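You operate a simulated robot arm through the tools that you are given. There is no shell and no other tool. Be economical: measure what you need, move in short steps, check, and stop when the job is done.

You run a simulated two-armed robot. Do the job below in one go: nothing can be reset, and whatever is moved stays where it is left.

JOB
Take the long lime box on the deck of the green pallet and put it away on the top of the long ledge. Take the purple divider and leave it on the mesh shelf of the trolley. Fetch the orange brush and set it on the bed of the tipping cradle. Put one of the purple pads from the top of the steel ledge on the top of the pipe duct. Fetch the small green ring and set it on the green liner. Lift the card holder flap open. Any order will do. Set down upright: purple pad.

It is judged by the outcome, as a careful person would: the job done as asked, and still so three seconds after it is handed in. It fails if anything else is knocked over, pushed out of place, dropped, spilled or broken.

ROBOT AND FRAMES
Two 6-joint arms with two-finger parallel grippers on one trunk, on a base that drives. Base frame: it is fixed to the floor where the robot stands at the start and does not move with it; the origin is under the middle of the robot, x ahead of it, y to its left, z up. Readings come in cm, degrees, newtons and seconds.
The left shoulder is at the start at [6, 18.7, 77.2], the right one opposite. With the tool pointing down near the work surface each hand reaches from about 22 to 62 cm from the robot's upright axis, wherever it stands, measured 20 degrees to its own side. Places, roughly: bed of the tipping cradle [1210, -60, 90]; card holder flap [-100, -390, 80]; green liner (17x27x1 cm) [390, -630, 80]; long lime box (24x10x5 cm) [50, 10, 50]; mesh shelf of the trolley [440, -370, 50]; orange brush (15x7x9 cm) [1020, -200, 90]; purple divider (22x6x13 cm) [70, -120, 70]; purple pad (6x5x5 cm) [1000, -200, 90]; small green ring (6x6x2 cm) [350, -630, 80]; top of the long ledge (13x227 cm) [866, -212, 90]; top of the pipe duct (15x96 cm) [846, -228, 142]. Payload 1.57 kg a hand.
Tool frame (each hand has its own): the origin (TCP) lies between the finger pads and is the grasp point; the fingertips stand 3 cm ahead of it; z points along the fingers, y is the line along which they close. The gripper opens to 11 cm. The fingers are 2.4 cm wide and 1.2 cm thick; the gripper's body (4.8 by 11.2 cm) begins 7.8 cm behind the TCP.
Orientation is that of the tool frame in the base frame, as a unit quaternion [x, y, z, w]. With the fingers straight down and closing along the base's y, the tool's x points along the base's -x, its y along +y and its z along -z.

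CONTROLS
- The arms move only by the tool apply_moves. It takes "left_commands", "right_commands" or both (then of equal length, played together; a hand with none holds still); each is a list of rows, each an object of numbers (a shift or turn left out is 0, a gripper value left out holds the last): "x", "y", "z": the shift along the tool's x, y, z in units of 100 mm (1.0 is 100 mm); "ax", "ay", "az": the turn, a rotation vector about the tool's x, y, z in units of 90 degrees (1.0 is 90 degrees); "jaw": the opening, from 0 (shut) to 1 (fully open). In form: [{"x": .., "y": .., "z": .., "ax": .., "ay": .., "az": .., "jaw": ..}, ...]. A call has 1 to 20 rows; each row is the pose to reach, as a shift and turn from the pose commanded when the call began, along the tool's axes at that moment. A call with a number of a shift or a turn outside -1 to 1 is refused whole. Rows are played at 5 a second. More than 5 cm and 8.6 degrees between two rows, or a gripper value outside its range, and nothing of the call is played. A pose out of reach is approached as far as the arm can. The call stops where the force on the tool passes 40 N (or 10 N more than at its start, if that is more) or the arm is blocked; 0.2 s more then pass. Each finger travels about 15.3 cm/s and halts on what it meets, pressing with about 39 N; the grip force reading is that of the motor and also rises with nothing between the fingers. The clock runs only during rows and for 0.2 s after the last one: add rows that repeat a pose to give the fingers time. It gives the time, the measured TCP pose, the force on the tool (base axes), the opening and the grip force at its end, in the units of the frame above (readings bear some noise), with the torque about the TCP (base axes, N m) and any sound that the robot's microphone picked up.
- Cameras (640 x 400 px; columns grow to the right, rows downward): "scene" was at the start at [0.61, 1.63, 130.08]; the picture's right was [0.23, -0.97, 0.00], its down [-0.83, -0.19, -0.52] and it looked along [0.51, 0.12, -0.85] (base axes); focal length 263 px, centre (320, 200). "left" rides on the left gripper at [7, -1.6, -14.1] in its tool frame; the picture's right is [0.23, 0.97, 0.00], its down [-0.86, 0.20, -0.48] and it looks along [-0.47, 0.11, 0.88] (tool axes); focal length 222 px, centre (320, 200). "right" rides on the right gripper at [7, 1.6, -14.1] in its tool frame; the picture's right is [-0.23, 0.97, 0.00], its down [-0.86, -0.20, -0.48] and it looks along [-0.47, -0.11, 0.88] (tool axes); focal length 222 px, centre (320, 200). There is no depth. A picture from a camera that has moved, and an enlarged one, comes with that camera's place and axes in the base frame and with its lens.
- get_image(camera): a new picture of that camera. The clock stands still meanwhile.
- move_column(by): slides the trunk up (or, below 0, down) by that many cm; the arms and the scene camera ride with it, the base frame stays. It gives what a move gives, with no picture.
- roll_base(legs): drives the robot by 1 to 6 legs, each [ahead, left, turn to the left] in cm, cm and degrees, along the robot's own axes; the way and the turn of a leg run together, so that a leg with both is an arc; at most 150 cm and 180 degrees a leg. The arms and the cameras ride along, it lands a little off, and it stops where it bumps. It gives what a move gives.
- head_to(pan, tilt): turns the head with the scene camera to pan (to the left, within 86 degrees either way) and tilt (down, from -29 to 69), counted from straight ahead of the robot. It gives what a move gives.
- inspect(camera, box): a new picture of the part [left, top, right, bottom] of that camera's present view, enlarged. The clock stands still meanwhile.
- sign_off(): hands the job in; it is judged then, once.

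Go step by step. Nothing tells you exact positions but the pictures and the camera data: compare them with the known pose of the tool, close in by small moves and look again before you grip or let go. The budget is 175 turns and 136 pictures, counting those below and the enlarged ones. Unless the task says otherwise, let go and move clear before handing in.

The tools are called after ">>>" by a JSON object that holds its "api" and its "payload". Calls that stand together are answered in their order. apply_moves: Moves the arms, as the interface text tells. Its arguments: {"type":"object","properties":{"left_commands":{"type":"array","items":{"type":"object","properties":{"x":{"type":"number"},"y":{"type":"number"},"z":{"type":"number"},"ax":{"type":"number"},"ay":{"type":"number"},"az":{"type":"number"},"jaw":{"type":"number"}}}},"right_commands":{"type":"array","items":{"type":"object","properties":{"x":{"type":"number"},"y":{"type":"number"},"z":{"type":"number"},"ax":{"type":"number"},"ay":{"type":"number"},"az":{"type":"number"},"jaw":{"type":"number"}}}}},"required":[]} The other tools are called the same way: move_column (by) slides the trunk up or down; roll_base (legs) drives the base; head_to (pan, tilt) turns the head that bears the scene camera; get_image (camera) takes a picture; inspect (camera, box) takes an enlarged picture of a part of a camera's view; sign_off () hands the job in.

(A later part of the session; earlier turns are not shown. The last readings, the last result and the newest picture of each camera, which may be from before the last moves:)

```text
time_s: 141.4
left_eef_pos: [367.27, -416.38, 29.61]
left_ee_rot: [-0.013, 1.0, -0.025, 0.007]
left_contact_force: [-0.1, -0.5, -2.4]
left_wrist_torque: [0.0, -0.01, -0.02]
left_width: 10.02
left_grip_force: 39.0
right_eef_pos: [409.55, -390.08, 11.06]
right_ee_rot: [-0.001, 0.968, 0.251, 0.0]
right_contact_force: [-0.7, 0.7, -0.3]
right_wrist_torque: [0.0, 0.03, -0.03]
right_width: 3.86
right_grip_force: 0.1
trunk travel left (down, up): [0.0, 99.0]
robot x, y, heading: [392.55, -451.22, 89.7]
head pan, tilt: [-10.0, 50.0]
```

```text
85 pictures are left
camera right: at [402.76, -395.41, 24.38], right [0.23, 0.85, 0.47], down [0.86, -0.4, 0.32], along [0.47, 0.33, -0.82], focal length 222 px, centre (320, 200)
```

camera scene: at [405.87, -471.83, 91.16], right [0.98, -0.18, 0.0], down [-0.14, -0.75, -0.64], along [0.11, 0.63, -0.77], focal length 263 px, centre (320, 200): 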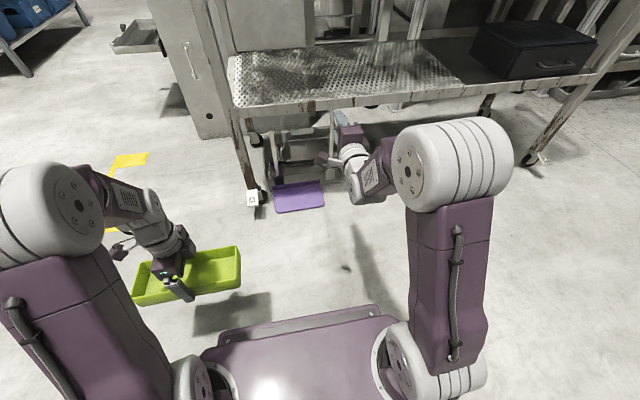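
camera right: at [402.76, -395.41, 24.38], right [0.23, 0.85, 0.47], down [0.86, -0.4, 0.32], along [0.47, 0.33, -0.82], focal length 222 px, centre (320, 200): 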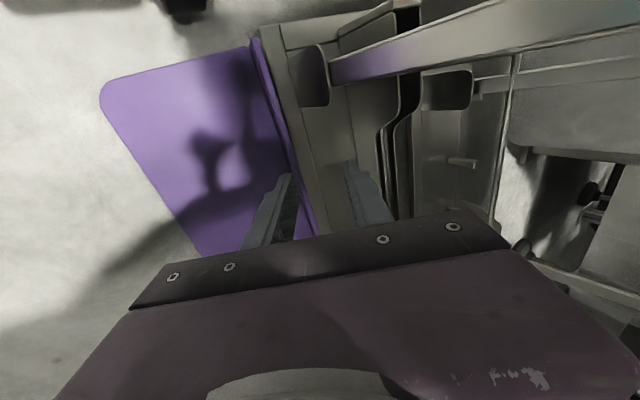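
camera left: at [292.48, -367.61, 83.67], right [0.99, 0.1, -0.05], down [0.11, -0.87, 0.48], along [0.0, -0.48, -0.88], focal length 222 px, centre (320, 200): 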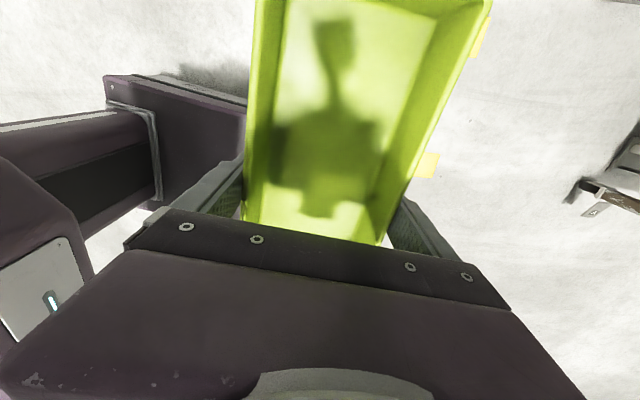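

Flange lies between the fingers. Lowering to straddle it and closing.

>>> {"api": "apply_moves", "payload": {"right_commands": [{"z": 0.25, "y": -0.12}, {"z": 0.42, "y": -0.22}, {"z": 0.5, "y": -0.26}, {"z": 0.5, "y": -0.26, "jaw": 0}, {"z": 0.5, "y": -0.26, "jaw": 0}, {"z": 0.5, "y": -0.26, "jaw": 0}, {"z": 0.5, "y": -0.26, "jaw": 0}]}}

>>> {"api": "get_image", "payload": {"camera": "right"}}

```text
time_s: 142.1
left_eef_pos: [367.17, -416.48, 29.81]
left_ee_rot: [-0.012, 1.0, -0.024, 0.006]
left_contact_force: [0.2, -0.4, -3.8]
left_wrist_torque: [0.0, 0.0, 0.01]
left_width: 9.96
left_grip_force: 38.8
right_eef_pos: [409.65, -389.53, 6.88]
right_ee_rot: [-0.001, 0.967, 0.254, -0.001]
right_contact_force: [-1.4, -18.8, 34.0]
right_wrist_torque: [-1.14, 0.04, -0.04]
right_width: 3.84
right_grip_force: 0.1
trunk travel left (down, up): [0.0, 99.0]
robot x, y, heading: [392.55, -451.47, 90.0]
head pan, tilt: [-10.0, 50.0]
stopped in row 3 (right hand): the force on the tool passed its limit (the readings are from after the stop); the commanded pose is now the measured one
```

```text
84 pictures are left
camera right: at [402.81, -395.02, 20.18], right [0.23, 0.85, 0.48], down [0.86, -0.41, 0.32], along [0.47, 0.34, -0.82], focal length 222 px, centre (320, 200)
```

right: 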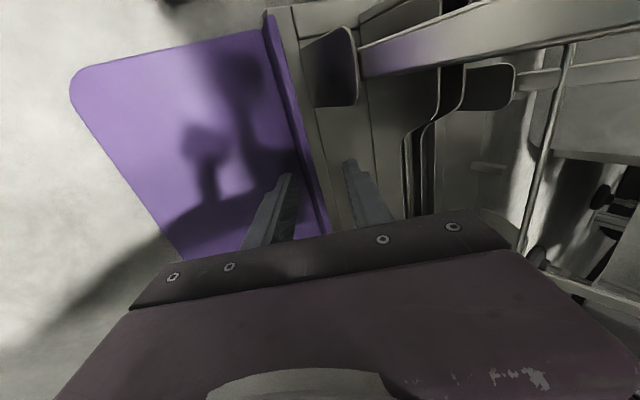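

The near fingertip rests on the plate, as intended. Easing off slightly and closing on the flange.

>>> {"api": "apply_moves", "payload": {"right_commands": [{"z": -0.03, "y": 0.02}, {"z": -0.03, "y": 0.02, "jaw": 0.1}, {"z": -0.03, "y": 0.02, "jaw": 0}, {"z": -0.03, "y": 0.02, "jaw": 0}, {"z": -0.03, "y": 0.02, "jaw": 0}, {"z": -0.03, "y": 0.02, "jaw": 0}]}}

>>> {"api": "get_image", "payload": {"camera": "right"}}

```text
time_s: 143.5
left_eef_pos: [367.12, -416.35, 29.53]
left_ee_rot: [-0.012, 1.0, -0.026, 0.007]
left_contact_force: [0.1, 0.5, -2.9]
left_wrist_torque: [-0.02, -0.02, -0.04]
left_width: 9.97
left_grip_force: 39.0
right_eef_pos: [409.74, -389.66, 6.76]
right_ee_rot: [-0.001, 0.969, 0.248, 0.0]
right_contact_force: [0.0, -8.2, -2.3]
right_wrist_torque: [-0.65, 0.05, -0.38]
right_width: 1.01
right_grip_force: 28.1
trunk travel left (down, up): [0.0, 99.0]
robot x, y, heading: [392.87, -450.6, 89.7]
head pan, tilt: [-10.0, 50.0]
```

```text
83 pictures are left
camera right: at [402.83, -395.04, 20.08], right [0.23, 0.85, 0.47], down [0.86, -0.4, 0.32], along [0.46, 0.33, -0.82], focal length 222 px, centre (320, 200)
```

right: 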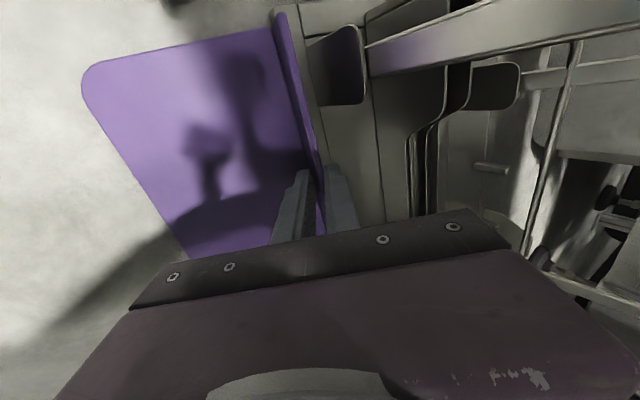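

Flange gripped (1.01 cm). Lifting slightly and backing out 35 cm.

>>> {"api": "apply_moves", "payload": {"right_commands": [{"z": -0.1, "y": 0.06}, {"z": -0.2, "y": 0.11}]}}

>>> {"api": "roll_base", "payload": {"legs": [[-45, 0, 0]]}}

>>> {"api": "get_image", "payload": {"camera": "right"}}

>>> {"api": "get_image", "payload": {"camera": "scene"}}

```text
time_s: 144.1
left_eef_pos: [367.16, -416.27, 29.52]
left_ee_rot: [-0.012, 1.0, -0.025, 0.007]
left_contact_force: [1.4, 0.3, -3.3]
left_wrist_torque: [-0.01, 0.01, 0.0]
left_width: 9.99
left_grip_force: 38.6
right_eef_pos: [409.77, -389.5, 9.26]
right_ee_rot: [-0.001, 0.968, 0.252, 0.0]
right_contact_force: [0.5, 0.3, 3.6]
right_wrist_torque: [-0.39, 0.29, 0.08]
right_width: 0.65
right_grip_force: 26.8
trunk travel left (down, up): [0.0, 99.0]
robot x, y, heading: [392.65, -451.22, 89.6]
head pan, tilt: [-10.0, 50.0]
```

```text
time_s: 146.8
left_eef_pos: [367.09, -461.11, 29.6]
left_ee_rot: [-0.011, 1.0, -0.026, 0.006]
left_contact_force: [-0.6, 0.8, -2.3]
left_wrist_torque: [0.03, 0.01, 0.0]
left_width: 10.0
left_grip_force: 38.7
right_eef_pos: [409.73, -434.62, 9.09]
right_ee_rot: [0.0, 0.969, 0.248, 0.0]
right_contact_force: [-1.6, -0.9, 1.0]
right_wrist_torque: [-0.4, 0.44, 0.05]
right_width: 0.66
right_grip_force: 26.3
trunk travel left (down, up): [0.0, 99.0]
robot x, y, heading: [392.65, -496.39, 89.5]
head pan, tilt: [-10.0, 50.0]
```

```text
82 pictures are left
camera right: at [402.78, -439.91, 22.33], right [0.23, 0.85, 0.47], down [0.86, -0.41, 0.32], along [0.47, 0.33, -0.82], focal length 222 px, centre (320, 200)
```

right: 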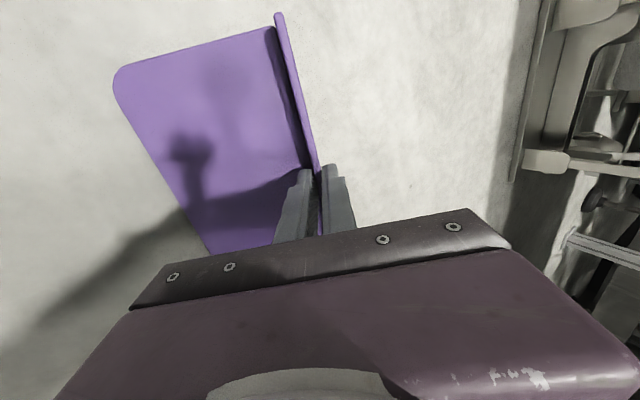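

```text
81 pictures are left
camera scene: at [393.79, -494.38, 91.15], right [0.98, -0.18, 0.0], down [-0.14, -0.75, -0.64], along [0.12, 0.63, -0.77], focal length 263 px, centre (320, 200)
```

scene: 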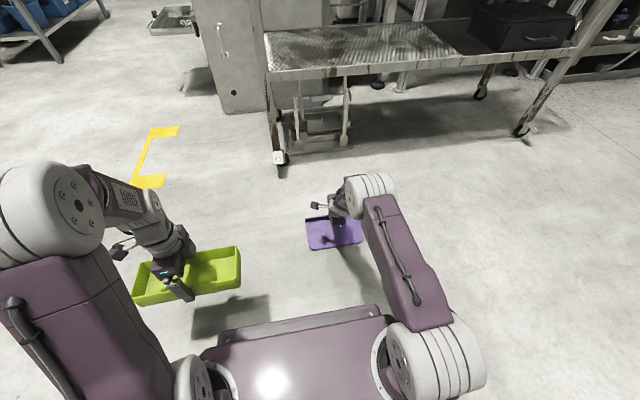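

It's out on open floor, hanging by the flange edge. I'll set it down, release, raise, and bring the hand back to the default orientation with a forward pitch for gripping the flange end.

>>> {"api": "apply_moves", "payload": {"right_commands": [{"z": 0.08, "y": -0.05}, {"z": 0.13, "y": -0.07, "jaw": 0.15}, {"z": 0.13, "y": -0.07, "jaw": 0.35}, {"z": 0.13, "y": -0.07, "jaw": 0.5}, {"z": -0.2, "y": 0.11}, {"z": -0.5, "y": 0.28}, {"z": -0.9, "y": 0.5}]}}

>>> {"api": "apply_moves", "payload": {"right_commands": [{"ax": 0.09, "z": -0.2}, {"ax": 0.18, "z": -0.4}, {"ax": 0.27, "z": -0.6}, {"ax": 0.33, "z": -0.8}, {"ax": 0.33, "z": -1.0}]}}

>>> {"api": "apply_moves", "payload": {"right_commands": [{"az": -0.09}, {"az": -0.18}, {"az": -0.27}, {"az": -0.36}, {"az": -0.45}, {"az": -0.54}, {"az": -0.63}, {"az": -0.72}, {"az": -0.81}, {"az": -0.9}, {"az": -0.95}, {"az": -1.0}]}}

>>> {"api": "apply_moves", "payload": {"right_commands": [{"ay": -0.09}, {"ay": -0.18}, {"ay": -0.27}, {"ay": -0.36}, {"ay": -0.45}, {"ay": -0.5}]}}

>>> {"api": "get_image", "payload": {"camera": "scene"}}

```text
time_s: 148.4
left_eef_pos: [366.96, -461.04, 29.57]
left_ee_rot: [-0.011, 1.0, -0.026, 0.007]
left_contact_force: [-0.2, 0.8, -2.7]
left_wrist_torque: [-0.01, 0.0, -0.01]
left_width: 9.98
left_grip_force: 38.8
right_eef_pos: [409.65, -434.61, 19.09]
right_ee_rot: [0.0, 0.969, 0.249, 0.0]
right_contact_force: [-1.1, 0.6, -0.5]
right_wrist_torque: [0.01, -0.03, 0.01]
right_width: 5.5
right_grip_force: 0.1
trunk travel left (down, up): [0.0, 99.0]
robot x, y, heading: [392.56, -496.03, 90.2]
head pan, tilt: [-10.0, 50.0]
```

```text
time_s: 149.7
left_eef_pos: [367.04, -461.12, 29.49]
left_ee_rot: [-0.011, 1.0, -0.026, 0.006]
left_contact_force: [0.5, -0.8, -3.0]
left_wrist_torque: [0.02, 0.0, -0.03]
left_width: 10.0
left_grip_force: 39.2
right_eef_pos: [409.72, -439.38, 28.1]
right_ee_rot: [-0.001, 1.0, -0.008, 0.0]
right_contact_force: [0.1, -0.3, 0.2]
right_wrist_torque: [0.03, 0.02, 0.01]
right_width: 5.51
right_grip_force: 0.0
trunk travel left (down, up): [0.0, 99.0]
robot x, y, heading: [392.31, -496.21, 89.6]
head pan, tilt: [-10.0, 50.0]
```

```text
time_s: 152.2
left_eef_pos: [366.99, -461.18, 29.61]
left_ee_rot: [-0.012, 1.0, -0.026, 0.006]
left_contact_force: [0.0, 1.0, -2.9]
left_wrist_torque: [0.0, -0.03, -0.02]
left_width: 9.97
left_grip_force: 39.1
right_eef_pos: [409.55, -439.51, 28.2]
right_ee_rot: [0.708, -0.706, 0.006, 0.005]
right_contact_force: [0.8, 0.3, -0.2]
right_wrist_torque: [0.01, 0.0, 0.04]
right_width: 5.49
right_grip_force: 0.1
trunk travel left (down, up): [0.0, 99.0]
robot x, y, heading: [393.03, -495.81, 90.0]
head pan, tilt: [-10.0, 50.0]
```

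```text
time_s: 153.7
left_eef_pos: [366.83, -461.14, 29.65]
left_ee_rot: [-0.011, 1.0, -0.026, 0.006]
left_contact_force: [0.4, -0.6, -3.3]
left_wrist_torque: [0.05, 0.01, -0.03]
left_width: 9.97
left_grip_force: 38.6
right_eef_pos: [409.69, -439.36, 27.98]
right_ee_rot: [0.655, -0.655, -0.265, -0.266]
right_contact_force: [0.1, -0.1, 0.5]
right_wrist_torque: [0.02, 0.01, -0.02]
right_width: 5.51
right_grip_force: 0.0
trunk travel left (down, up): [0.0, 99.0]
robot x, y, heading: [392.53, -495.81, 89.5]
head pan, tilt: [-10.0, 50.0]
```

```text
80 pictures are left
camera scene: at [393.79, -494.37, 91.16], right [0.98, -0.18, 0.0], down [-0.14, -0.75, -0.64], along [0.12, 0.63, -0.77], focal length 263 px, centre (320, 200)
```

scene: 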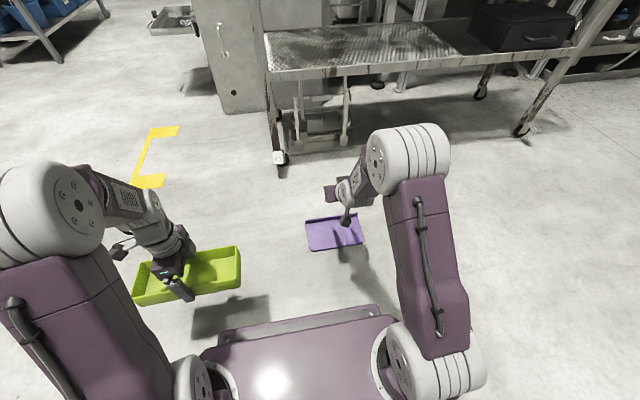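

The divider lies in open floor (flange at y≈−433.5, x≈400–421.5). Driving round to face −x so its long side points away from me.

>>> {"api": "roll_base", "payload": {"legs": [[0, -86, 0], [0, 0, 90], [0, -45, 0]]}}

>>> {"api": "get_image", "payload": {"camera": "right"}}

```text
time_s: 164.3
left_eef_pos: [443.02, -477.21, 29.65]
left_ee_rot: [0.717, -0.697, 0.013, -0.022]
left_contact_force: [-0.6, 1.2, -3.6]
left_wrist_torque: [0.01, 0.0, 0.02]
left_width: 9.98
left_grip_force: 38.8
right_eef_pos: [421.14, -434.73, 28.06]
right_ee_rot: [0.927, 0.002, -0.375, 0.001]
right_contact_force: [0.5, 1.3, 0.8]
right_wrist_torque: [-0.03, -0.03, 0.0]
right_width: 5.49
right_grip_force: 0.1
trunk travel left (down, up): [0.0, 99.0]
robot x, y, heading: [478.05, -451.51, 179.8]
head pan, tilt: [-10.0, 50.0]
```

```text
79 pictures are left
camera right: at [436.07, -436.19, 33.48], right [-0.16, -0.97, 0.16], down [-0.28, 0.2, 0.94], along [-0.95, 0.1, -0.31], focal length 222 px, centre (320, 200)
```

right: 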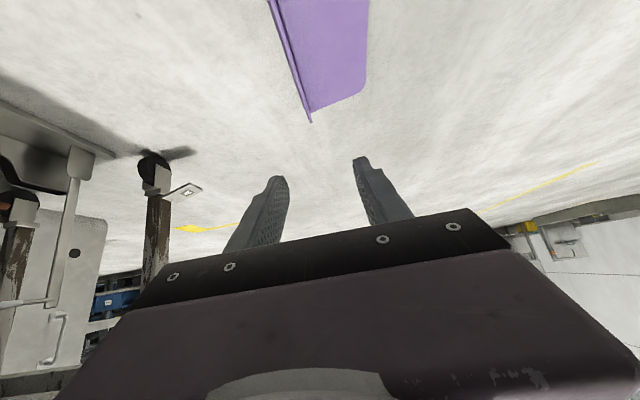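

Flange top is at y≈−432.9 with its near end at x≈421. Coming down over that end and checking.

>>> {"api": "apply_moves", "payload": {"right_commands": [{"y": -0.18}, {"x": 0.25, "z": 0.31, "y": -0.18}, {"x": 0.5, "z": 0.63, "y": -0.18}, {"x": 0.8, "z": 1.0, "y": -0.18}]}}

>>> {"api": "apply_moves", "payload": {"right_commands": [{"x": 0.2, "z": 0.24}, {"x": 0.41, "z": 0.48}]}}

>>> {"api": "get_image", "payload": {"camera": "right"}}

```text
time_s: 165.3
left_eef_pos: [442.99, -477.26, 29.64]
left_ee_rot: [0.716, -0.698, 0.014, -0.022]
left_contact_force: [0.7, 0.1, -2.3]
left_wrist_torque: [0.02, 0.02, -0.03]
left_width: 9.95
left_grip_force: 38.9
right_eef_pos: [419.94, -432.86, 15.39]
right_ee_rot: [0.927, 0.003, -0.376, 0.001]
right_contact_force: [0.4, 1.1, 0.5]
right_wrist_torque: [0.0, -0.03, -0.01]
right_width: 5.49
right_grip_force: 0.1
trunk travel left (down, up): [0.0, 99.0]
robot x, y, heading: [478.04, -451.8, 179.8]
head pan, tilt: [-10.0, 50.0]
```

```text
time_s: 165.9
left_eef_pos: [443.08, -477.29, 29.54]
left_ee_rot: [0.716, -0.698, 0.013, -0.023]
left_contact_force: [0.5, -0.7, -3.3]
left_wrist_torque: [0.03, 0.05, -0.02]
left_width: 9.96
left_grip_force: 39.1
right_eef_pos: [419.48, -432.96, 9.19]
right_ee_rot: [0.926, 0.002, -0.376, 0.001]
right_contact_force: [0.3, 0.3, -0.5]
right_wrist_torque: [0.03, 0.01, 0.02]
right_width: 5.52
right_grip_force: 0.0
trunk travel left (down, up): [0.0, 99.0]
robot x, y, heading: [477.74, -451.63, 179.7]
head pan, tilt: [-10.0, 50.0]
```

```text
78 pictures are left
camera right: at [434.41, -434.42, 14.56], right [-0.16, -0.97, 0.16], down [-0.28, 0.2, 0.94], along [-0.95, 0.1, -0.31], focal length 222 px, centre (320, 200)
```

right: 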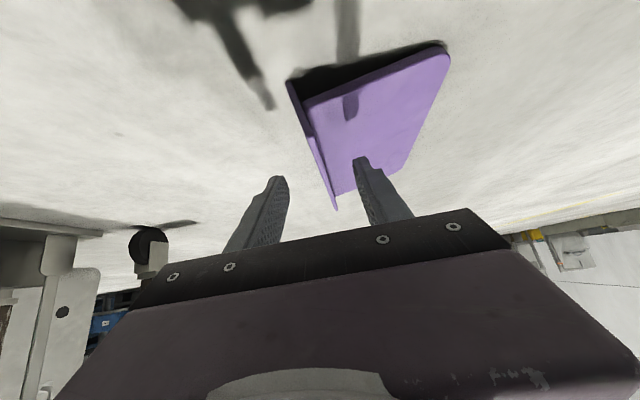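

The flange passes between the fingers. Going down 2.6 cm and closing.

>>> {"api": "apply_moves", "payload": {"right_commands": [{"x": 0.1, "z": 0.1, "y": -0.03}, {"x": 0.19, "z": 0.19, "y": -0.03}, {"x": 0.19, "z": 0.19, "y": -0.03, "jaw": 0}, {"x": 0.19, "z": 0.19, "y": -0.03, "jaw": 0}, {"x": 0.19, "z": 0.19, "y": -0.03, "jaw": 0}, {"x": 0.19, "z": 0.19, "y": -0.03, "jaw": 0}]}}

>>> {"api": "get_image", "payload": {"camera": "right"}}

```text
time_s: 167.3
left_eef_pos: [443.03, -477.35, 29.65]
left_ee_rot: [0.716, -0.698, 0.014, -0.023]
left_contact_force: [-0.4, 1.1, -2.6]
left_wrist_torque: [-0.04, -0.03, -0.03]
left_width: 9.96
left_grip_force: 38.9
right_eef_pos: [419.53, -432.66, 6.33]
right_ee_rot: [0.927, 0.002, -0.375, 0.001]
right_contact_force: [0.5, -0.4, -0.5]
right_wrist_torque: [0.06, 0.16, 0.13]
right_width: 0.54
right_grip_force: 25.0
trunk travel left (down, up): [0.0, 99.0]
robot x, y, heading: [477.8, -451.65, 180.0]
head pan, tilt: [-10.0, 50.0]
```

```text
77 pictures are left
camera right: at [434.51, -434.19, 11.8], right [-0.16, -0.97, 0.16], down [-0.28, 0.2, 0.94], along [-0.95, 0.1, -0.31], focal length 222 px, centre (320, 200)
```

right: 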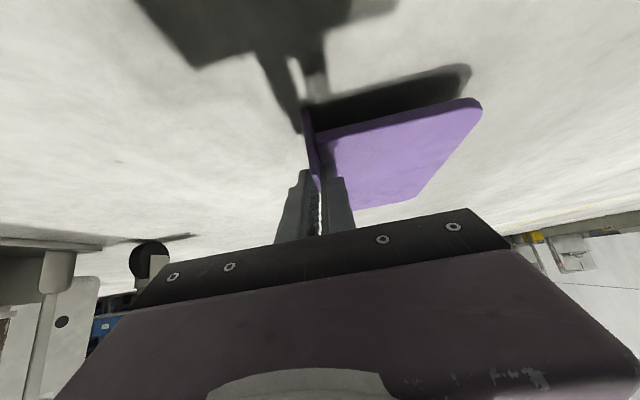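

Only the flange rim was caught (0.54 cm). Reopening, going deeper until contact, then closing again.

>>> {"api": "apply_moves", "payload": {"right_commands": [{"jaw": 0.35}, {"jaw": 0.35}, {"x": 0.06, "z": 0.06, "jaw": 0.35}, {"x": 0.1, "z": 0.12, "jaw": 0.35}, {"x": 0.1, "z": 0.12, "jaw": 0}, {"x": 0.1, "z": 0.12, "jaw": 0}, {"x": 0.1, "z": 0.12, "jaw": 0}]}}

```text
time_s: 168.3
left_eef_pos: [443.05, -477.23, 29.64]
left_ee_rot: [0.716, -0.697, 0.013, -0.022]
left_contact_force: [0.5, -0.3, -2.1]
left_wrist_torque: [-0.03, 0.03, -0.03]
left_width: 9.99
left_grip_force: 38.8
right_eef_pos: [418.92, -432.76, 5.72]
right_ee_rot: [0.923, 0.003, -0.386, 0.002]
right_contact_force: [2.2, -2.2, 15.6]
right_wrist_torque: [-0.35, 0.13, 0.1]
right_width: 3.99
right_grip_force: 0.7
trunk travel left (down, up): [0.0, 99.0]
robot x, y, heading: [477.75, -451.56, 179.9]
head pan, tilt: [-10.0, 50.0]
stopped in row 4 (right hand): the force on the tool passed its limit (the readings are from after the stop); the commanded pose is now the measured one
```

>>> {"api": "apply_moves", "payload": {"right_commands": [{"jaw": 0}, {"jaw": 0}, {"jaw": 0}, {"jaw": 0}]}}

>>> {"api": "inspect", "payload": {"camera": "right", "box": [220, 60, 476, 220]}}

```text
time_s: 169.3
left_eef_pos: [443.01, -477.23, 29.74]
left_ee_rot: [0.716, -0.698, 0.012, -0.022]
left_contact_force: [-0.5, -0.1, -3.3]
left_wrist_torque: [0.03, -0.02, 0.04]
left_width: 10.01
left_grip_force: 39.2
right_eef_pos: [418.87, -432.58, 6.01]
right_ee_rot: [0.922, 0.002, -0.388, -0.001]
right_contact_force: [-3.8, 11.3, 34.2]
right_wrist_torque: [0.9, 0.48, -0.1]
right_width: 0.95
right_grip_force: 28.2
trunk travel left (down, up): [0.0, 99.0]
robot x, y, heading: [477.72, -451.57, 179.7]
head pan, tilt: [-10.0, 50.0]
```

```text
2.50 times, centred on (348, 140) of right
camera zoom: at [433.88, -434.05, 11.11], right [-0.16, -0.97, 0.16], down [-0.26, 0.2, 0.95], along [-0.95, 0.11, -0.28], focal length 555 px, centre (250, 350)
```

zoom: 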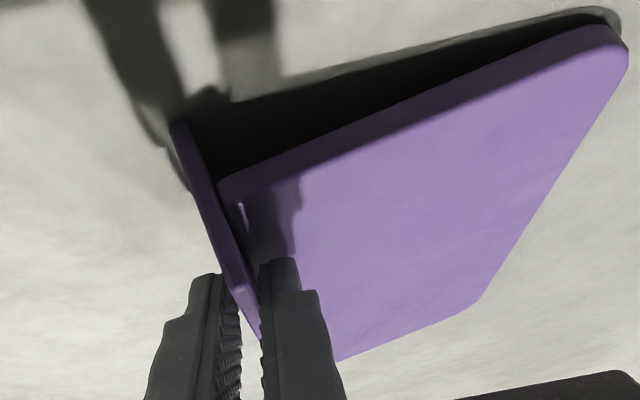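

Full flange thickness now (0.95 cm). Lifting.

>>> {"api": "apply_moves", "payload": {"right_commands": [{"x": -0.1, "z": -0.1}, {"x": -0.25, "z": -0.26}, {"x": -0.5, "z": -0.52}, {"x": -0.75, "z": -0.78}, {"x": -0.97, "z": -1.0}]}}

>>> {"api": "get_image", "payload": {"camera": "scene"}}

```text
time_s: 170.5
left_eef_pos: [443.06, -477.18, 29.51]
left_ee_rot: [0.716, -0.698, 0.014, -0.024]
left_contact_force: [1.1, 0.1, -3.1]
left_wrist_torque: [0.03, 0.0, -0.01]
left_width: 9.97
left_grip_force: 39.0
right_eef_pos: [419.21, -432.4, 19.6]
right_ee_rot: [0.925, 0.002, -0.381, 0.001]
right_contact_force: [0.2, 0.2, -2.2]
right_wrist_torque: [0.09, -0.18, 0.02]
right_width: 0.55
right_grip_force: 25.8
trunk travel left (down, up): [0.0, 99.0]
robot x, y, heading: [477.7, -451.57, 179.8]
head pan, tilt: [-10.0, 50.0]
```

```text
75 pictures are left
camera scene: at [476.14, -450.2, 91.15], right [0.18, 0.98, 0.0], down [0.75, -0.13, -0.64], along [-0.63, 0.11, -0.77], focal length 263 px, centre (320, 200)
```

scene: 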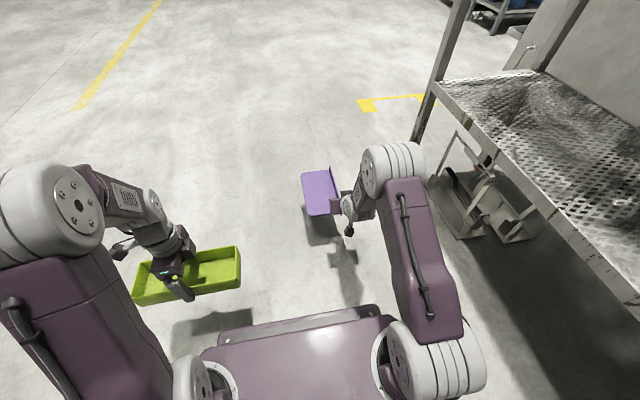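

Held. Raising the trunk 40 cm (divider bottom to z≈54) and driving round to face the trolley's long side again.

>>> {"api": "move_column", "payload": {"by": 41}}

>>> {"api": "roll_base", "payload": {"legs": [[0, 52, 0], [70, 0, 0], [0, 0, -90]]}}

>>> {"api": "head_to", "payload": {"pan": -10, "tilt": 42}}

>>> {"api": "get_image", "payload": {"camera": "scene"}}

```text
refused: 41 is not a number from -40 to 40
```

```text
time_s: 180.8
left_eef_pos: [381.25, -469.17, 29.57]
left_ee_rot: [-0.017, 0.999, -0.026, 0.007]
left_contact_force: [0.1, 0.6, -2.4]
left_wrist_torque: [0.0, 0.02, -0.03]
left_width: 9.97
left_grip_force: 38.8
right_eef_pos: [425.68, -444.93, 19.56]
right_ee_rot: [0.658, -0.65, -0.27, -0.268]
right_contact_force: [0.3, 1.0, -1.5]
right_wrist_torque: [-0.16, -0.09, 0.0]
right_width: 0.56
right_grip_force: 26.0
trunk travel left (down, up): [0.0, 99.0]
robot x, y, heading: [407.11, -503.48, 90.6]
head pan, tilt: [-10.0, 50.0]
```

```text
time_s: 181.5
left_eef_pos: [381.11, -469.19, 29.52]
left_ee_rot: [-0.016, 1.0, -0.025, 0.007]
left_contact_force: [-0.6, -0.2, -2.4]
left_wrist_torque: [0.0, 0.0, 0.02]
left_width: 9.99
left_grip_force: 38.5
right_eef_pos: [425.76, -444.92, 19.62]
right_ee_rot: [0.658, -0.649, -0.272, -0.268]
right_contact_force: [0.1, 0.2, -1.4]
right_wrist_torque: [-0.15, -0.07, -0.01]
right_width: 0.54
right_grip_force: 25.9
trunk travel left (down, up): [0.0, 99.0]
robot x, y, heading: [407.12, -503.75, 90.7]
head pan, tilt: [-10.0, 42.0]
```

```text
74 pictures are left
camera scene: at [408.5, -501.42, 92.27], right [0.99, -0.17, 0.0], down [-0.11, -0.66, -0.74], along [0.12, 0.73, -0.67], focal length 263 px, centre (320, 200)
```

scene: 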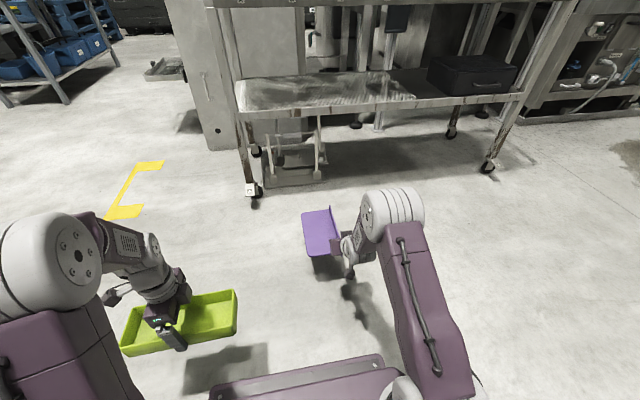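

Raising 40 cm, then moving forward to bring the divider's front over the shelf.

>>> {"api": "move_column", "payload": {"by": 40}}

>>> {"api": "roll_base", "payload": {"legs": [[30, 0, 0]]}}

>>> {"api": "head_to", "payload": {"pan": -14, "tilt": 45}}

>>> {"api": "get_image", "payload": {"camera": "scene"}}

>>> {"api": "get_image", "payload": {"camera": "right"}}

```text
time_s: 185.3
left_eef_pos: [381.22, -469.21, 69.51]
left_ee_rot: [-0.018, 0.999, -0.026, 0.007]
left_contact_force: [0.3, -0.5, -2.7]
left_wrist_torque: [0.01, 0.0, 0.0]
left_width: 9.99
left_grip_force: 38.8
right_eef_pos: [425.71, -444.94, 59.63]
right_ee_rot: [0.658, -0.65, -0.271, -0.268]
right_contact_force: [0.5, -0.3, -2.2]
right_wrist_torque: [-0.22, -0.1, 0.02]
right_width: 0.55
right_grip_force: 25.4
trunk travel left (down, up): [-40.0, 59.0]
robot x, y, heading: [406.96, -503.86, 90.5]
head pan, tilt: [-10.0, 42.0]
```

```text
time_s: 187.4
left_eef_pos: [380.9, -439.04, 69.63]
left_ee_rot: [-0.017, 0.999, -0.026, 0.007]
left_contact_force: [0.0, -0.7, -3.6]
left_wrist_torque: [-0.01, 0.04, -0.01]
left_width: 9.97
left_grip_force: 39.2
right_eef_pos: [425.61, -414.81, 59.53]
right_ee_rot: [0.659, -0.649, -0.271, -0.267]
right_contact_force: [0.1, -0.6, -1.5]
right_wrist_torque: [-0.17, -0.09, 0.01]
right_width: 0.54
right_grip_force: 25.2
trunk travel left (down, up): [-40.0, 59.0]
robot x, y, heading: [406.82, -473.81, 90.7]
head pan, tilt: [-10.0, 42.0]
```

```text
time_s: 188.0
left_eef_pos: [381.05, -439.01, 69.59]
left_ee_rot: [-0.018, 1.0, -0.025, 0.007]
left_contact_force: [-0.8, 0.9, -2.6]
left_wrist_torque: [-0.02, -0.02, 0.02]
left_width: 10.01
left_grip_force: 38.5
right_eef_pos: [425.55, -414.86, 59.68]
right_ee_rot: [0.658, -0.649, -0.272, -0.268]
right_contact_force: [-0.4, -1.2, -1.2]
right_wrist_torque: [-0.14, -0.1, 0.01]
right_width: 0.56
right_grip_force: 25.6
trunk travel left (down, up): [-40.0, 59.0]
robot x, y, heading: [406.91, -473.94, 90.3]
head pan, tilt: [-14.0, 45.0]
```

```text
73 pictures are left
camera scene: at [408.8, -471.71, 131.85], right [0.97, -0.24, 0.0], down [-0.17, -0.69, -0.71], along [0.17, 0.69, -0.71], focal length 263 px, centre (320, 200)
```

scene: 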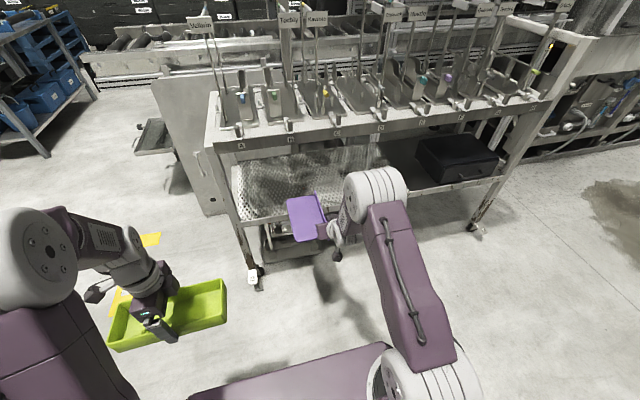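

```text
72 pictures are left
camera right: at [424.24, -429.7, 64.85], right [-0.98, 0.15, 0.16], down [0.2, 0.27, 0.94], along [0.1, 0.95, -0.29], focal length 222 px, centre (320, 200)
```

right: 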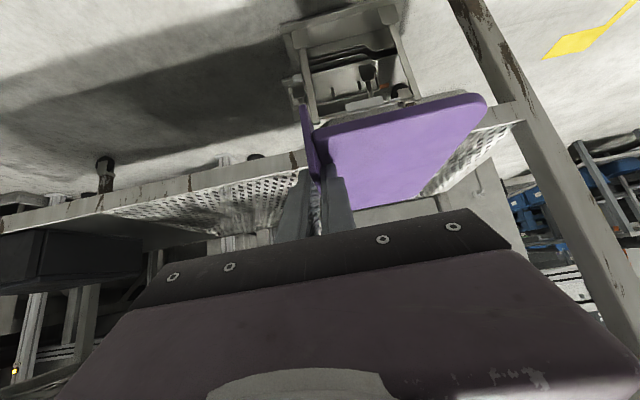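

The divider lines up with the free mesh area between the legs. Driving in 25 cm.

>>> {"api": "roll_base", "payload": {"legs": [[25, 0, 0]]}}

>>> {"api": "get_image", "payload": {"camera": "right"}}

>>> {"api": "get_image", "payload": {"camera": "scene"}}

```text
time_s: 189.9
left_eef_pos: [380.96, -413.68, 69.51]
left_ee_rot: [-0.016, 1.0, -0.025, 0.007]
left_contact_force: [0.1, 0.2, -3.7]
left_wrist_torque: [0.02, 0.02, 0.0]
left_width: 10.0
left_grip_force: 39.2
right_eef_pos: [425.58, -389.68, 59.56]
right_ee_rot: [0.657, -0.651, -0.271, -0.268]
right_contact_force: [0.4, -0.3, -2.1]
right_wrist_torque: [-0.15, -0.09, -0.02]
right_width: 0.58
right_grip_force: 25.8
trunk travel left (down, up): [-40.0, 59.0]
robot x, y, heading: [406.73, -448.65, 90.3]
head pan, tilt: [-14.0, 45.0]
```

```text
71 pictures are left
camera right: at [424.27, -404.43, 64.81], right [-0.98, 0.15, 0.16], down [0.2, 0.27, 0.94], along [0.1, 0.95, -0.3], focal length 222 px, centre (320, 200)
```

right: 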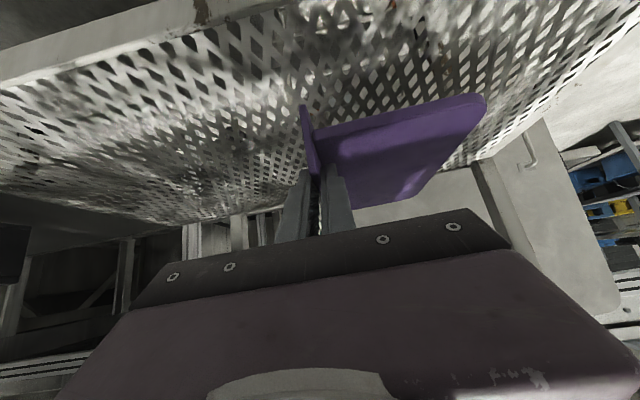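

```text
70 pictures are left
camera scene: at [408.69, -446.32, 131.84], right [0.97, -0.24, 0.0], down [-0.17, -0.69, -0.71], along [0.17, 0.69, -0.71], focal length 263 px, centre (320, 200)
```

scene: 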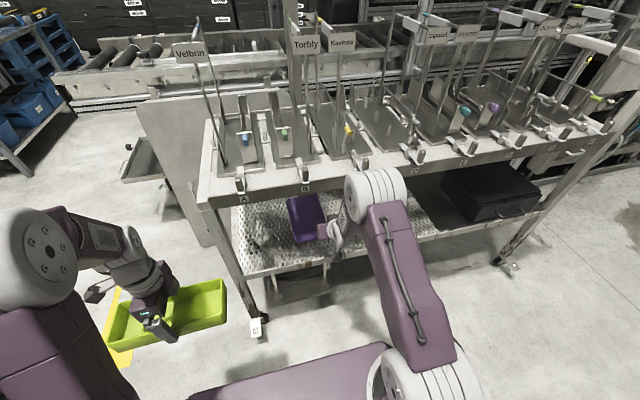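

Over the mesh with clearance all round. Lowering with the trunk until contact.

>>> {"api": "move_column", "payload": {"by": -5.5}}

>>> {"api": "move_column", "payload": {"by": -0.8}}

>>> {"api": "move_column", "payload": {"by": -0.8}}

>>> {"api": "get_image", "payload": {"camera": "right"}}

```text
time_s: 190.8
left_eef_pos: [381.07, -413.78, 64.06]
left_ee_rot: [-0.015, 1.0, -0.026, 0.006]
left_contact_force: [0.5, 0.5, -3.0]
left_wrist_torque: [-0.02, -0.03, -0.03]
left_width: 9.99
left_grip_force: 38.9
right_eef_pos: [425.6, -389.69, 54.13]
right_ee_rot: [0.657, -0.65, -0.272, -0.269]
right_contact_force: [0.0, -1.0, -2.0]
right_wrist_torque: [-0.16, -0.08, 0.02]
right_width: 0.56
right_grip_force: 26.2
trunk travel left (down, up): [-34.5, 64.5]
robot x, y, heading: [406.85, -448.42, 90.2]
head pan, tilt: [-14.0, 45.0]
```

```text
time_s: 191.4
left_eef_pos: [380.94, -413.76, 63.33]
left_ee_rot: [-0.015, 1.0, -0.026, 0.007]
left_contact_force: [-0.1, 0.0, -3.1]
left_wrist_torque: [-0.02, -0.01, 0.01]
left_width: 9.97
left_grip_force: 38.8
right_eef_pos: [425.47, -389.68, 53.24]
right_ee_rot: [0.656, -0.651, -0.271, -0.269]
right_contact_force: [-0.4, -0.2, -1.4]
right_wrist_torque: [-0.17, -0.11, 0.02]
right_width: 0.55
right_grip_force: 25.2
trunk travel left (down, up): [-33.7, 65.3]
robot x, y, heading: [406.6, -448.51, 90.1]
head pan, tilt: [-14.0, 45.0]
```

```text
time_s: 192.0
left_eef_pos: [381.01, -414.04, 62.68]
left_ee_rot: [-0.016, 1.0, -0.024, 0.008]
left_contact_force: [0.7, -0.9, -3.0]
left_wrist_torque: [-0.02, -0.02, 0.05]
left_width: 9.96
left_grip_force: 39.0
right_eef_pos: [425.56, -389.68, 53.14]
right_ee_rot: [0.654, -0.649, -0.275, -0.274]
right_contact_force: [1.2, -5.2, 35.7]
right_wrist_torque: [0.21, -0.1, -0.11]
right_width: 0.63
right_grip_force: 25.6
trunk travel left (down, up): [-32.9, 66.1]
robot x, y, heading: [406.72, -448.67, 90.1]
head pan, tilt: [-14.0, 45.0]
```

```text
69 pictures are left
camera right: at [424.22, -404.5, 58.23], right [-0.98, 0.15, 0.16], down [0.2, 0.26, 0.95], along [0.1, 0.95, -0.28], focal length 222 px, centre (320, 200)
```

right: 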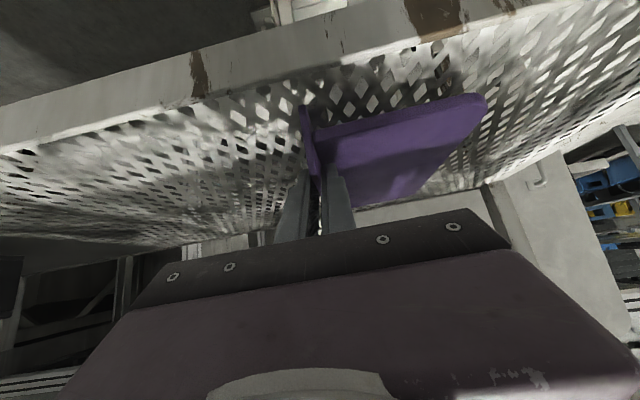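

On the mesh (35 N). Easing 0.5 cm, opening, and withdrawing along the fingers.

>>> {"api": "move_column", "payload": {"by": 0.5}}

>>> {"api": "apply_moves", "payload": {"right_commands": [{"jaw": 0.08}, {"jaw": 0.16}, {"jaw": 0.25}, {"jaw": 0.3}, {"jaw": 0.3, "z": -0.3}, {"jaw": 0.3, "z": -0.6}, {"jaw": 0.3, "z": -1.0}]}}

>>> {"api": "roll_base", "payload": {"legs": [[-25, 0, 0]]}}

>>> {"api": "get_image", "payload": {"camera": "scene"}}

```text
time_s: 192.5
left_eef_pos: [380.94, -413.8, 62.95]
left_ee_rot: [-0.016, 1.0, -0.024, 0.006]
left_contact_force: [-0.5, 0.1, -3.2]
left_wrist_torque: [0.0, -0.01, 0.01]
left_width: 10.0
left_grip_force: 38.9
right_eef_pos: [425.63, -389.71, 53.25]
right_ee_rot: [0.656, -0.65, -0.273, -0.271]
right_contact_force: [0.7, 6.2, 19.1]
right_wrist_torque: [1.0, -0.1, -0.12]
right_width: 0.58
right_grip_force: 25.9
trunk travel left (down, up): [-33.4, 65.6]
robot x, y, heading: [406.88, -448.44, 90.5]
head pan, tilt: [-14.0, 45.0]
```

```text
time_s: 194.1
left_eef_pos: [380.97, -413.9, 62.99]
left_ee_rot: [-0.016, 1.0, -0.025, 0.006]
left_contact_force: [-0.1, -0.4, -2.3]
left_wrist_torque: [-0.02, 0.03, 0.01]
left_width: 9.99
left_grip_force: 38.9
right_eef_pos: [425.74, -396.65, 60.17]
right_ee_rot: [0.657, -0.65, -0.271, -0.268]
right_contact_force: [0.1, 0.3, -0.3]
right_wrist_torque: [0.02, -0.01, 0.0]
right_width: 3.3
right_grip_force: 0.0
trunk travel left (down, up): [-33.4, 65.6]
robot x, y, heading: [406.9, -448.67, 90.0]
head pan, tilt: [-14.0, 45.0]
```

```text
time_s: 195.9
left_eef_pos: [381.08, -438.58, 62.96]
left_ee_rot: [-0.017, 1.0, -0.026, 0.007]
left_contact_force: [0.9, -0.6, -2.1]
left_wrist_torque: [0.02, 0.02, 0.02]
left_width: 10.0
left_grip_force: 39.0
right_eef_pos: [425.74, -421.29, 60.22]
right_ee_rot: [0.657, -0.651, -0.27, -0.267]
right_contact_force: [-0.3, 0.1, 0.2]
right_wrist_torque: [0.0, -0.02, 0.01]
right_width: 3.29
right_grip_force: 0.0
trunk travel left (down, up): [-33.4, 65.6]
robot x, y, heading: [406.74, -473.25, 90.4]
head pan, tilt: [-14.0, 45.0]
```

```text
68 pictures are left
camera scene: at [408.77, -471.38, 125.25], right [0.97, -0.24, 0.0], down [-0.17, -0.69, -0.71], along [0.17, 0.69, -0.71], focal length 263 px, centre (320, 200)
```

scene: 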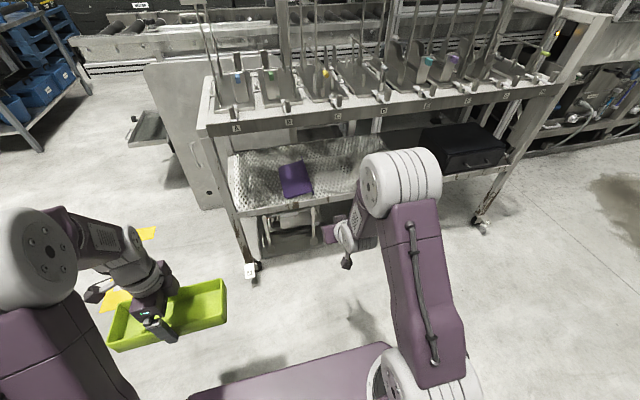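

The divider rests on the mesh shelf. Next the green ring: restoring the right hand to vertical, raising the trunk, and turning to face the table at y≈−630.

>>> {"api": "apply_moves", "payload": {"right_commands": [{"ay": 0.09}, {"ay": 0.18}, {"ay": 0.27}, {"ay": 0.36}, {"ay": 0.45}, {"ay": 0.49}]}}

>>> {"api": "move_column", "payload": {"by": 40}}

>>> {"api": "roll_base", "payload": {"legs": [[-25, 0, 0], [0, 0, 180]]}}

>>> {"api": "head_to", "payload": {"pan": -10, "tilt": 30}}

>>> {"api": "get_image", "payload": {"camera": "scene"}}

```text
time_s: 197.3
left_eef_pos: [381.02, -438.61, 62.97]
left_ee_rot: [-0.016, 1.0, -0.026, 0.006]
left_contact_force: [0.9, -0.8, -2.7]
left_wrist_torque: [-0.01, -0.02, 0.0]
left_width: 9.98
left_grip_force: 38.7
right_eef_pos: [425.88, -421.43, 60.07]
right_ee_rot: [0.711, -0.703, -0.004, -0.004]
right_contact_force: [0.9, 0.4, -0.6]
right_wrist_torque: [0.05, 0.0, 0.01]
right_width: 3.28
right_grip_force: 0.0
right hand out of reach, approached as far as the arm can: row 2
trunk travel left (down, up): [-33.4, 65.6]
robot x, y, heading: [406.88, -473.17, 90.0]
head pan, tilt: [-14.0, 45.0]
```

```text
time_s: 201.1
left_eef_pos: [381.07, -438.5, 103.13]
left_ee_rot: [-0.016, 1.0, -0.026, 0.007]
left_contact_force: [-0.2, 0.1, -3.6]
left_wrist_torque: [-0.03, 0.0, 0.0]
left_width: 9.97
left_grip_force: 38.9
right_eef_pos: [425.76, -421.29, 100.16]
right_ee_rot: [0.711, -0.703, -0.004, -0.005]
right_contact_force: [1.4, 0.2, -0.3]
right_wrist_torque: [-0.02, -0.03, -0.06]
right_width: 3.29
right_grip_force: 0.1
trunk travel left (down, up): [-73.4, 25.6]
robot x, y, heading: [407.07, -473.23, 90.2]
head pan, tilt: [-14.0, 45.0]
```

```text
time_s: 210.3
left_eef_pos: [432.58, -533.49, 102.98]
left_ee_rot: [1.0, 0.013, -0.007, -0.026]
left_contact_force: [0.3, 0.1, -2.7]
left_wrist_torque: [-0.03, 0.02, 0.0]
left_width: 10.01
left_grip_force: 39.3
right_eef_pos: [387.56, -550.41, 100.25]
right_ee_rot: [0.705, 0.709, -0.006, 0.004]
right_contact_force: [-0.1, 0.1, -0.6]
right_wrist_torque: [0.01, 0.0, -0.01]
right_width: 3.3
right_grip_force: 0.1
trunk travel left (down, up): [-73.4, 25.6]
robot x, y, heading: [406.89, -498.8, -90.1]
head pan, tilt: [-14.0, 45.0]
```

```text
time_s: 211.1
left_eef_pos: [432.67, -533.48, 103.07]
left_ee_rot: [1.0, 0.013, -0.006, -0.026]
left_contact_force: [-0.1, 0.2, -3.4]
left_wrist_torque: [0.02, 0.03, -0.01]
left_width: 10.0
left_grip_force: 39.0
right_eef_pos: [387.75, -550.44, 100.15]
right_ee_rot: [0.705, 0.709, -0.004, 0.004]
right_contact_force: [0.3, 0.2, -0.7]
right_wrist_torque: [0.0, 0.02, 0.0]
right_width: 3.33
right_grip_force: 0.1
trunk travel left (down, up): [-73.4, 25.6]
robot x, y, heading: [406.82, -498.99, -90.3]
head pan, tilt: [-10.0, 30.0]
```

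```text
67 pictures are left
camera scene: at [405.36, -501.46, 167.5], right [-0.98, 0.18, 0.0], down [0.09, 0.49, -0.87], along [-0.15, -0.85, -0.5], focal length 263 px, centre (320, 200)
```

scene: 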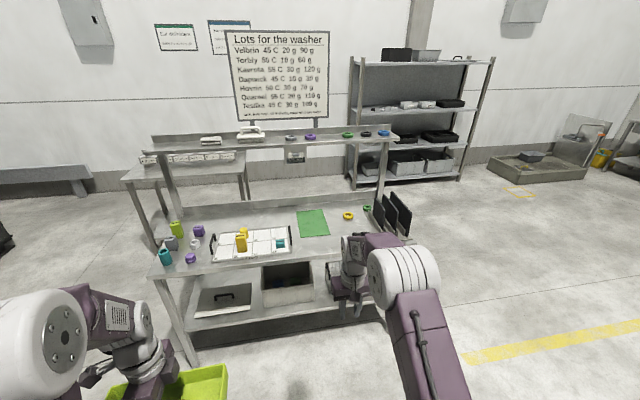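

I see the green liner at about [388, −626], a yellow ring, and the green ring at about [350, −634] beside black plates. I'll approach with the hands higher and look closely.

>>> {"api": "move_column", "payload": {"by": 15}}

>>> {"api": "roll_base", "payload": {"legs": [[0, -38, 0], [55, 0, 0]]}}

>>> {"api": "head_to", "payload": {"pan": -12, "tilt": 48}}

>>> {"api": "get_image", "payload": {"camera": "scene"}}

>>> {"api": "get_image", "payload": {"camera": "right"}}

```text
time_s: 212.8
left_eef_pos: [432.61, -533.44, 118.03]
left_ee_rot: [1.0, 0.013, -0.006, -0.026]
left_contact_force: [0.7, -0.2, -3.0]
left_wrist_torque: [0.0, -0.01, -0.02]
left_width: 9.96
left_grip_force: 38.5
right_eef_pos: [387.68, -550.46, 115.09]
right_ee_rot: [0.705, 0.709, -0.005, 0.004]
right_contact_force: [0.6, -0.3, 0.4]
right_wrist_torque: [0.02, -0.02, 0.02]
right_width: 3.29
right_grip_force: 0.2
trunk travel left (down, up): [-88.4, 10.6]
robot x, y, heading: [407.11, -498.6, -90.0]
head pan, tilt: [-10.0, 30.0]
```

```text
time_s: 218.0
left_eef_pos: [394.14, -587.24, 118.07]
left_ee_rot: [1.0, 0.013, -0.006, -0.025]
left_contact_force: [0.1, 0.3, -3.0]
left_wrist_torque: [-0.02, 0.02, 0.04]
left_width: 9.99
left_grip_force: 39.3
right_eef_pos: [349.3, -604.13, 115.3]
right_ee_rot: [0.706, 0.708, -0.004, 0.005]
right_contact_force: [-0.9, -0.4, 0.3]
right_wrist_torque: [0.0, -0.03, -0.02]
right_width: 3.34
right_grip_force: 0.1
trunk travel left (down, up): [-88.4, 10.6]
robot x, y, heading: [368.77, -552.62, -90.2]
head pan, tilt: [-10.0, 30.0]
```

```text
time_s: 218.8
left_eef_pos: [394.26, -587.27, 117.99]
left_ee_rot: [1.0, 0.013, -0.006, -0.026]
left_contact_force: [-0.7, 0.1, -3.1]
left_wrist_torque: [-0.01, 0.03, -0.02]
left_width: 10.01
left_grip_force: 39.3
right_eef_pos: [349.27, -604.38, 115.09]
right_ee_rot: [0.705, 0.709, -0.004, 0.004]
right_contact_force: [0.4, -0.3, 0.2]
right_wrist_torque: [-0.01, -0.01, 0.0]
right_width: 3.26
right_grip_force: 0.1
trunk travel left (down, up): [-88.4, 10.6]
robot x, y, heading: [368.73, -552.74, -90.3]
head pan, tilt: [-12.0, 48.0]
```

```text
66 pictures are left
camera scene: at [366.9, -554.22, 179.83], right [-0.98, 0.21, 0.0], down [0.16, 0.73, -0.67], along [-0.14, -0.65, -0.74], focal length 263 px, centre (320, 200)
```

scene: 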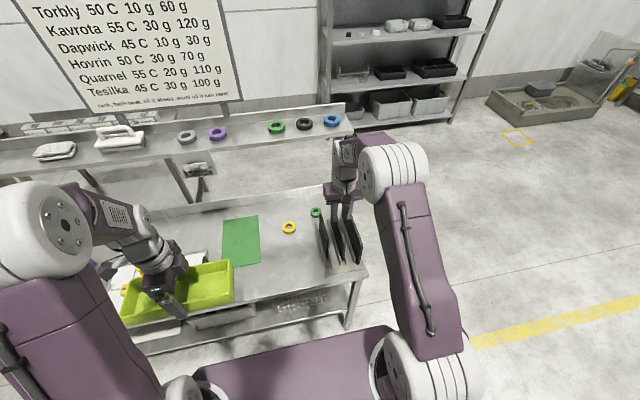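

```text
65 pictures are left
camera right: at [351.04, -597.14, 129.32], right [0.98, -0.22, 0.0], down [-0.19, -0.85, 0.49], along [-0.11, -0.48, -0.87], focal length 222 px, centre (320, 200)
```

right: 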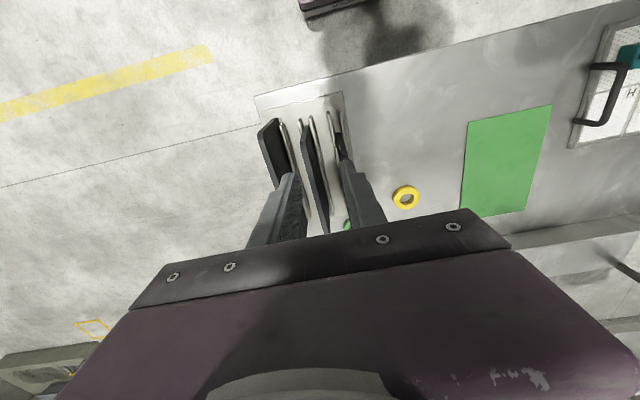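

>>> {"api": "inspect", "payload": {"camera": "scene", "box": [240, 175, 400, 275]}}

```text
4.00 times, centred on (320, 225) of scene
camera zoom: at [366.9, -554.22, 179.83], right [-0.98, 0.21, 0.0], down [0.16, 0.73, -0.67], along [-0.14, -0.65, -0.74], focal length 1052 px, centre (320, 100)
```

zoom: 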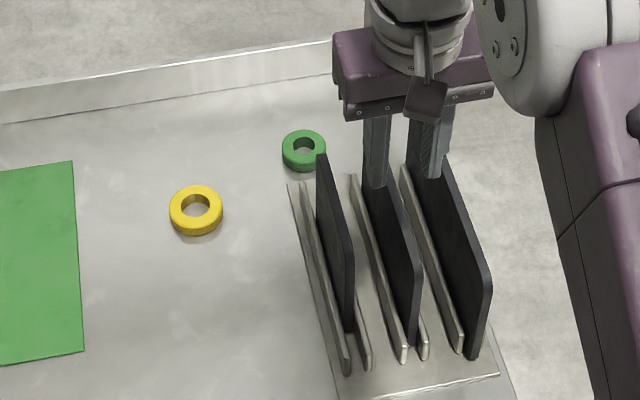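

The ring is at about [352, −633], just beyond the plates. I'll drive 17 cm closer, reach forward at height, lower the trunk 25 cm, and look.

>>> {"api": "roll_base", "payload": {"legs": [[17.5, 0, 0]]}}

>>> {"api": "apply_moves", "payload": {"right_commands": [{"x": -0.3, "y": 0.08, "jaw": 0.8}, {"x": -0.6, "y": 0.15}, {"x": -0.9, "y": 0.22}, {"x": -1.0, "y": 0.22}, {"x": -1.0, "y": 0.22}]}}

>>> {"api": "move_column", "payload": {"by": -22}}

>>> {"api": "get_image", "payload": {"camera": "right"}}

```text
time_s: 220.3
left_eef_pos: [394.16, -604.54, 118.07]
left_ee_rot: [1.0, 0.012, -0.006, -0.024]
left_contact_force: [-0.4, 0.6, -3.1]
left_wrist_torque: [0.0, -0.01, 0.0]
left_width: 9.98
left_grip_force: 39.3
right_eef_pos: [349.34, -621.57, 115.41]
right_ee_rot: [0.705, 0.709, -0.006, 0.006]
right_contact_force: [0.2, 0.5, 0.5]
right_wrist_torque: [-0.06, 0.0, 0.02]
right_width: 3.3
right_grip_force: 0.0
trunk travel left (down, up): [-88.4, 10.6]
robot x, y, heading: [368.93, -570.17, -90.2]
head pan, tilt: [-12.0, 48.0]
```

```text
time_s: 221.1
left_eef_pos: [394.25, -604.64, 117.98]
left_ee_rot: [1.0, 0.013, -0.006, -0.025]
left_contact_force: [0.0, 0.5, -2.2]
left_wrist_torque: [0.05, 0.0, 0.01]
left_width: 9.99
left_grip_force: 39.3
right_eef_pos: [351.07, -629.22, 115.14]
right_ee_rot: [0.706, 0.708, 0.0, -0.001]
right_contact_force: [1.3, 13.1, 8.3]
right_wrist_torque: [-1.83, 0.29, -0.23]
right_width: 8.8
right_grip_force: 0.0
right hand out of reach, approached as far as the arm can: row 3
trunk travel left (down, up): [-88.4, 10.6]
robot x, y, heading: [368.45, -570.53, -90.0]
head pan, tilt: [-12.0, 48.0]
stopped in row 3 (right hand): the force on the tool passed its limit (the readings are from after the stop); the commanded pose is now the measured one
```

```text
time_s: 223.4
left_eef_pos: [394.11, -604.91, 95.96]
left_ee_rot: [1.0, 0.013, -0.007, -0.026]
left_contact_force: [-0.7, -0.9, -2.8]
left_wrist_torque: [-0.01, 0.02, -0.01]
left_width: 9.96
left_grip_force: 38.9
right_eef_pos: [351.21, -629.47, 92.99]
right_ee_rot: [0.707, 0.708, 0.001, -0.002]
right_contact_force: [0.3, 0.3, 0.0]
right_wrist_torque: [-0.04, 0.0, 0.05]
right_width: 8.8
right_grip_force: 0.1
trunk travel left (down, up): [-66.4, 32.6]
robot x, y, heading: [368.3, -570.21, -90.1]
head pan, tilt: [-12.0, 48.0]
```

```text
63 pictures are left
camera right: at [352.87, -622.44, 107.41], right [0.97, -0.23, 0.0], down [-0.2, -0.86, 0.48], along [-0.11, -0.46, -0.88], focal length 222 px, centre (320, 200)
```

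right: 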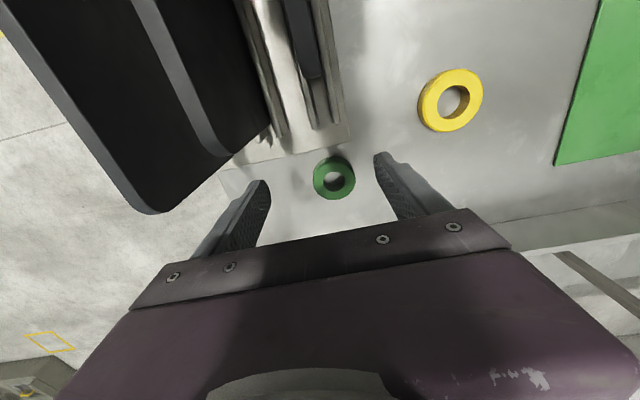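

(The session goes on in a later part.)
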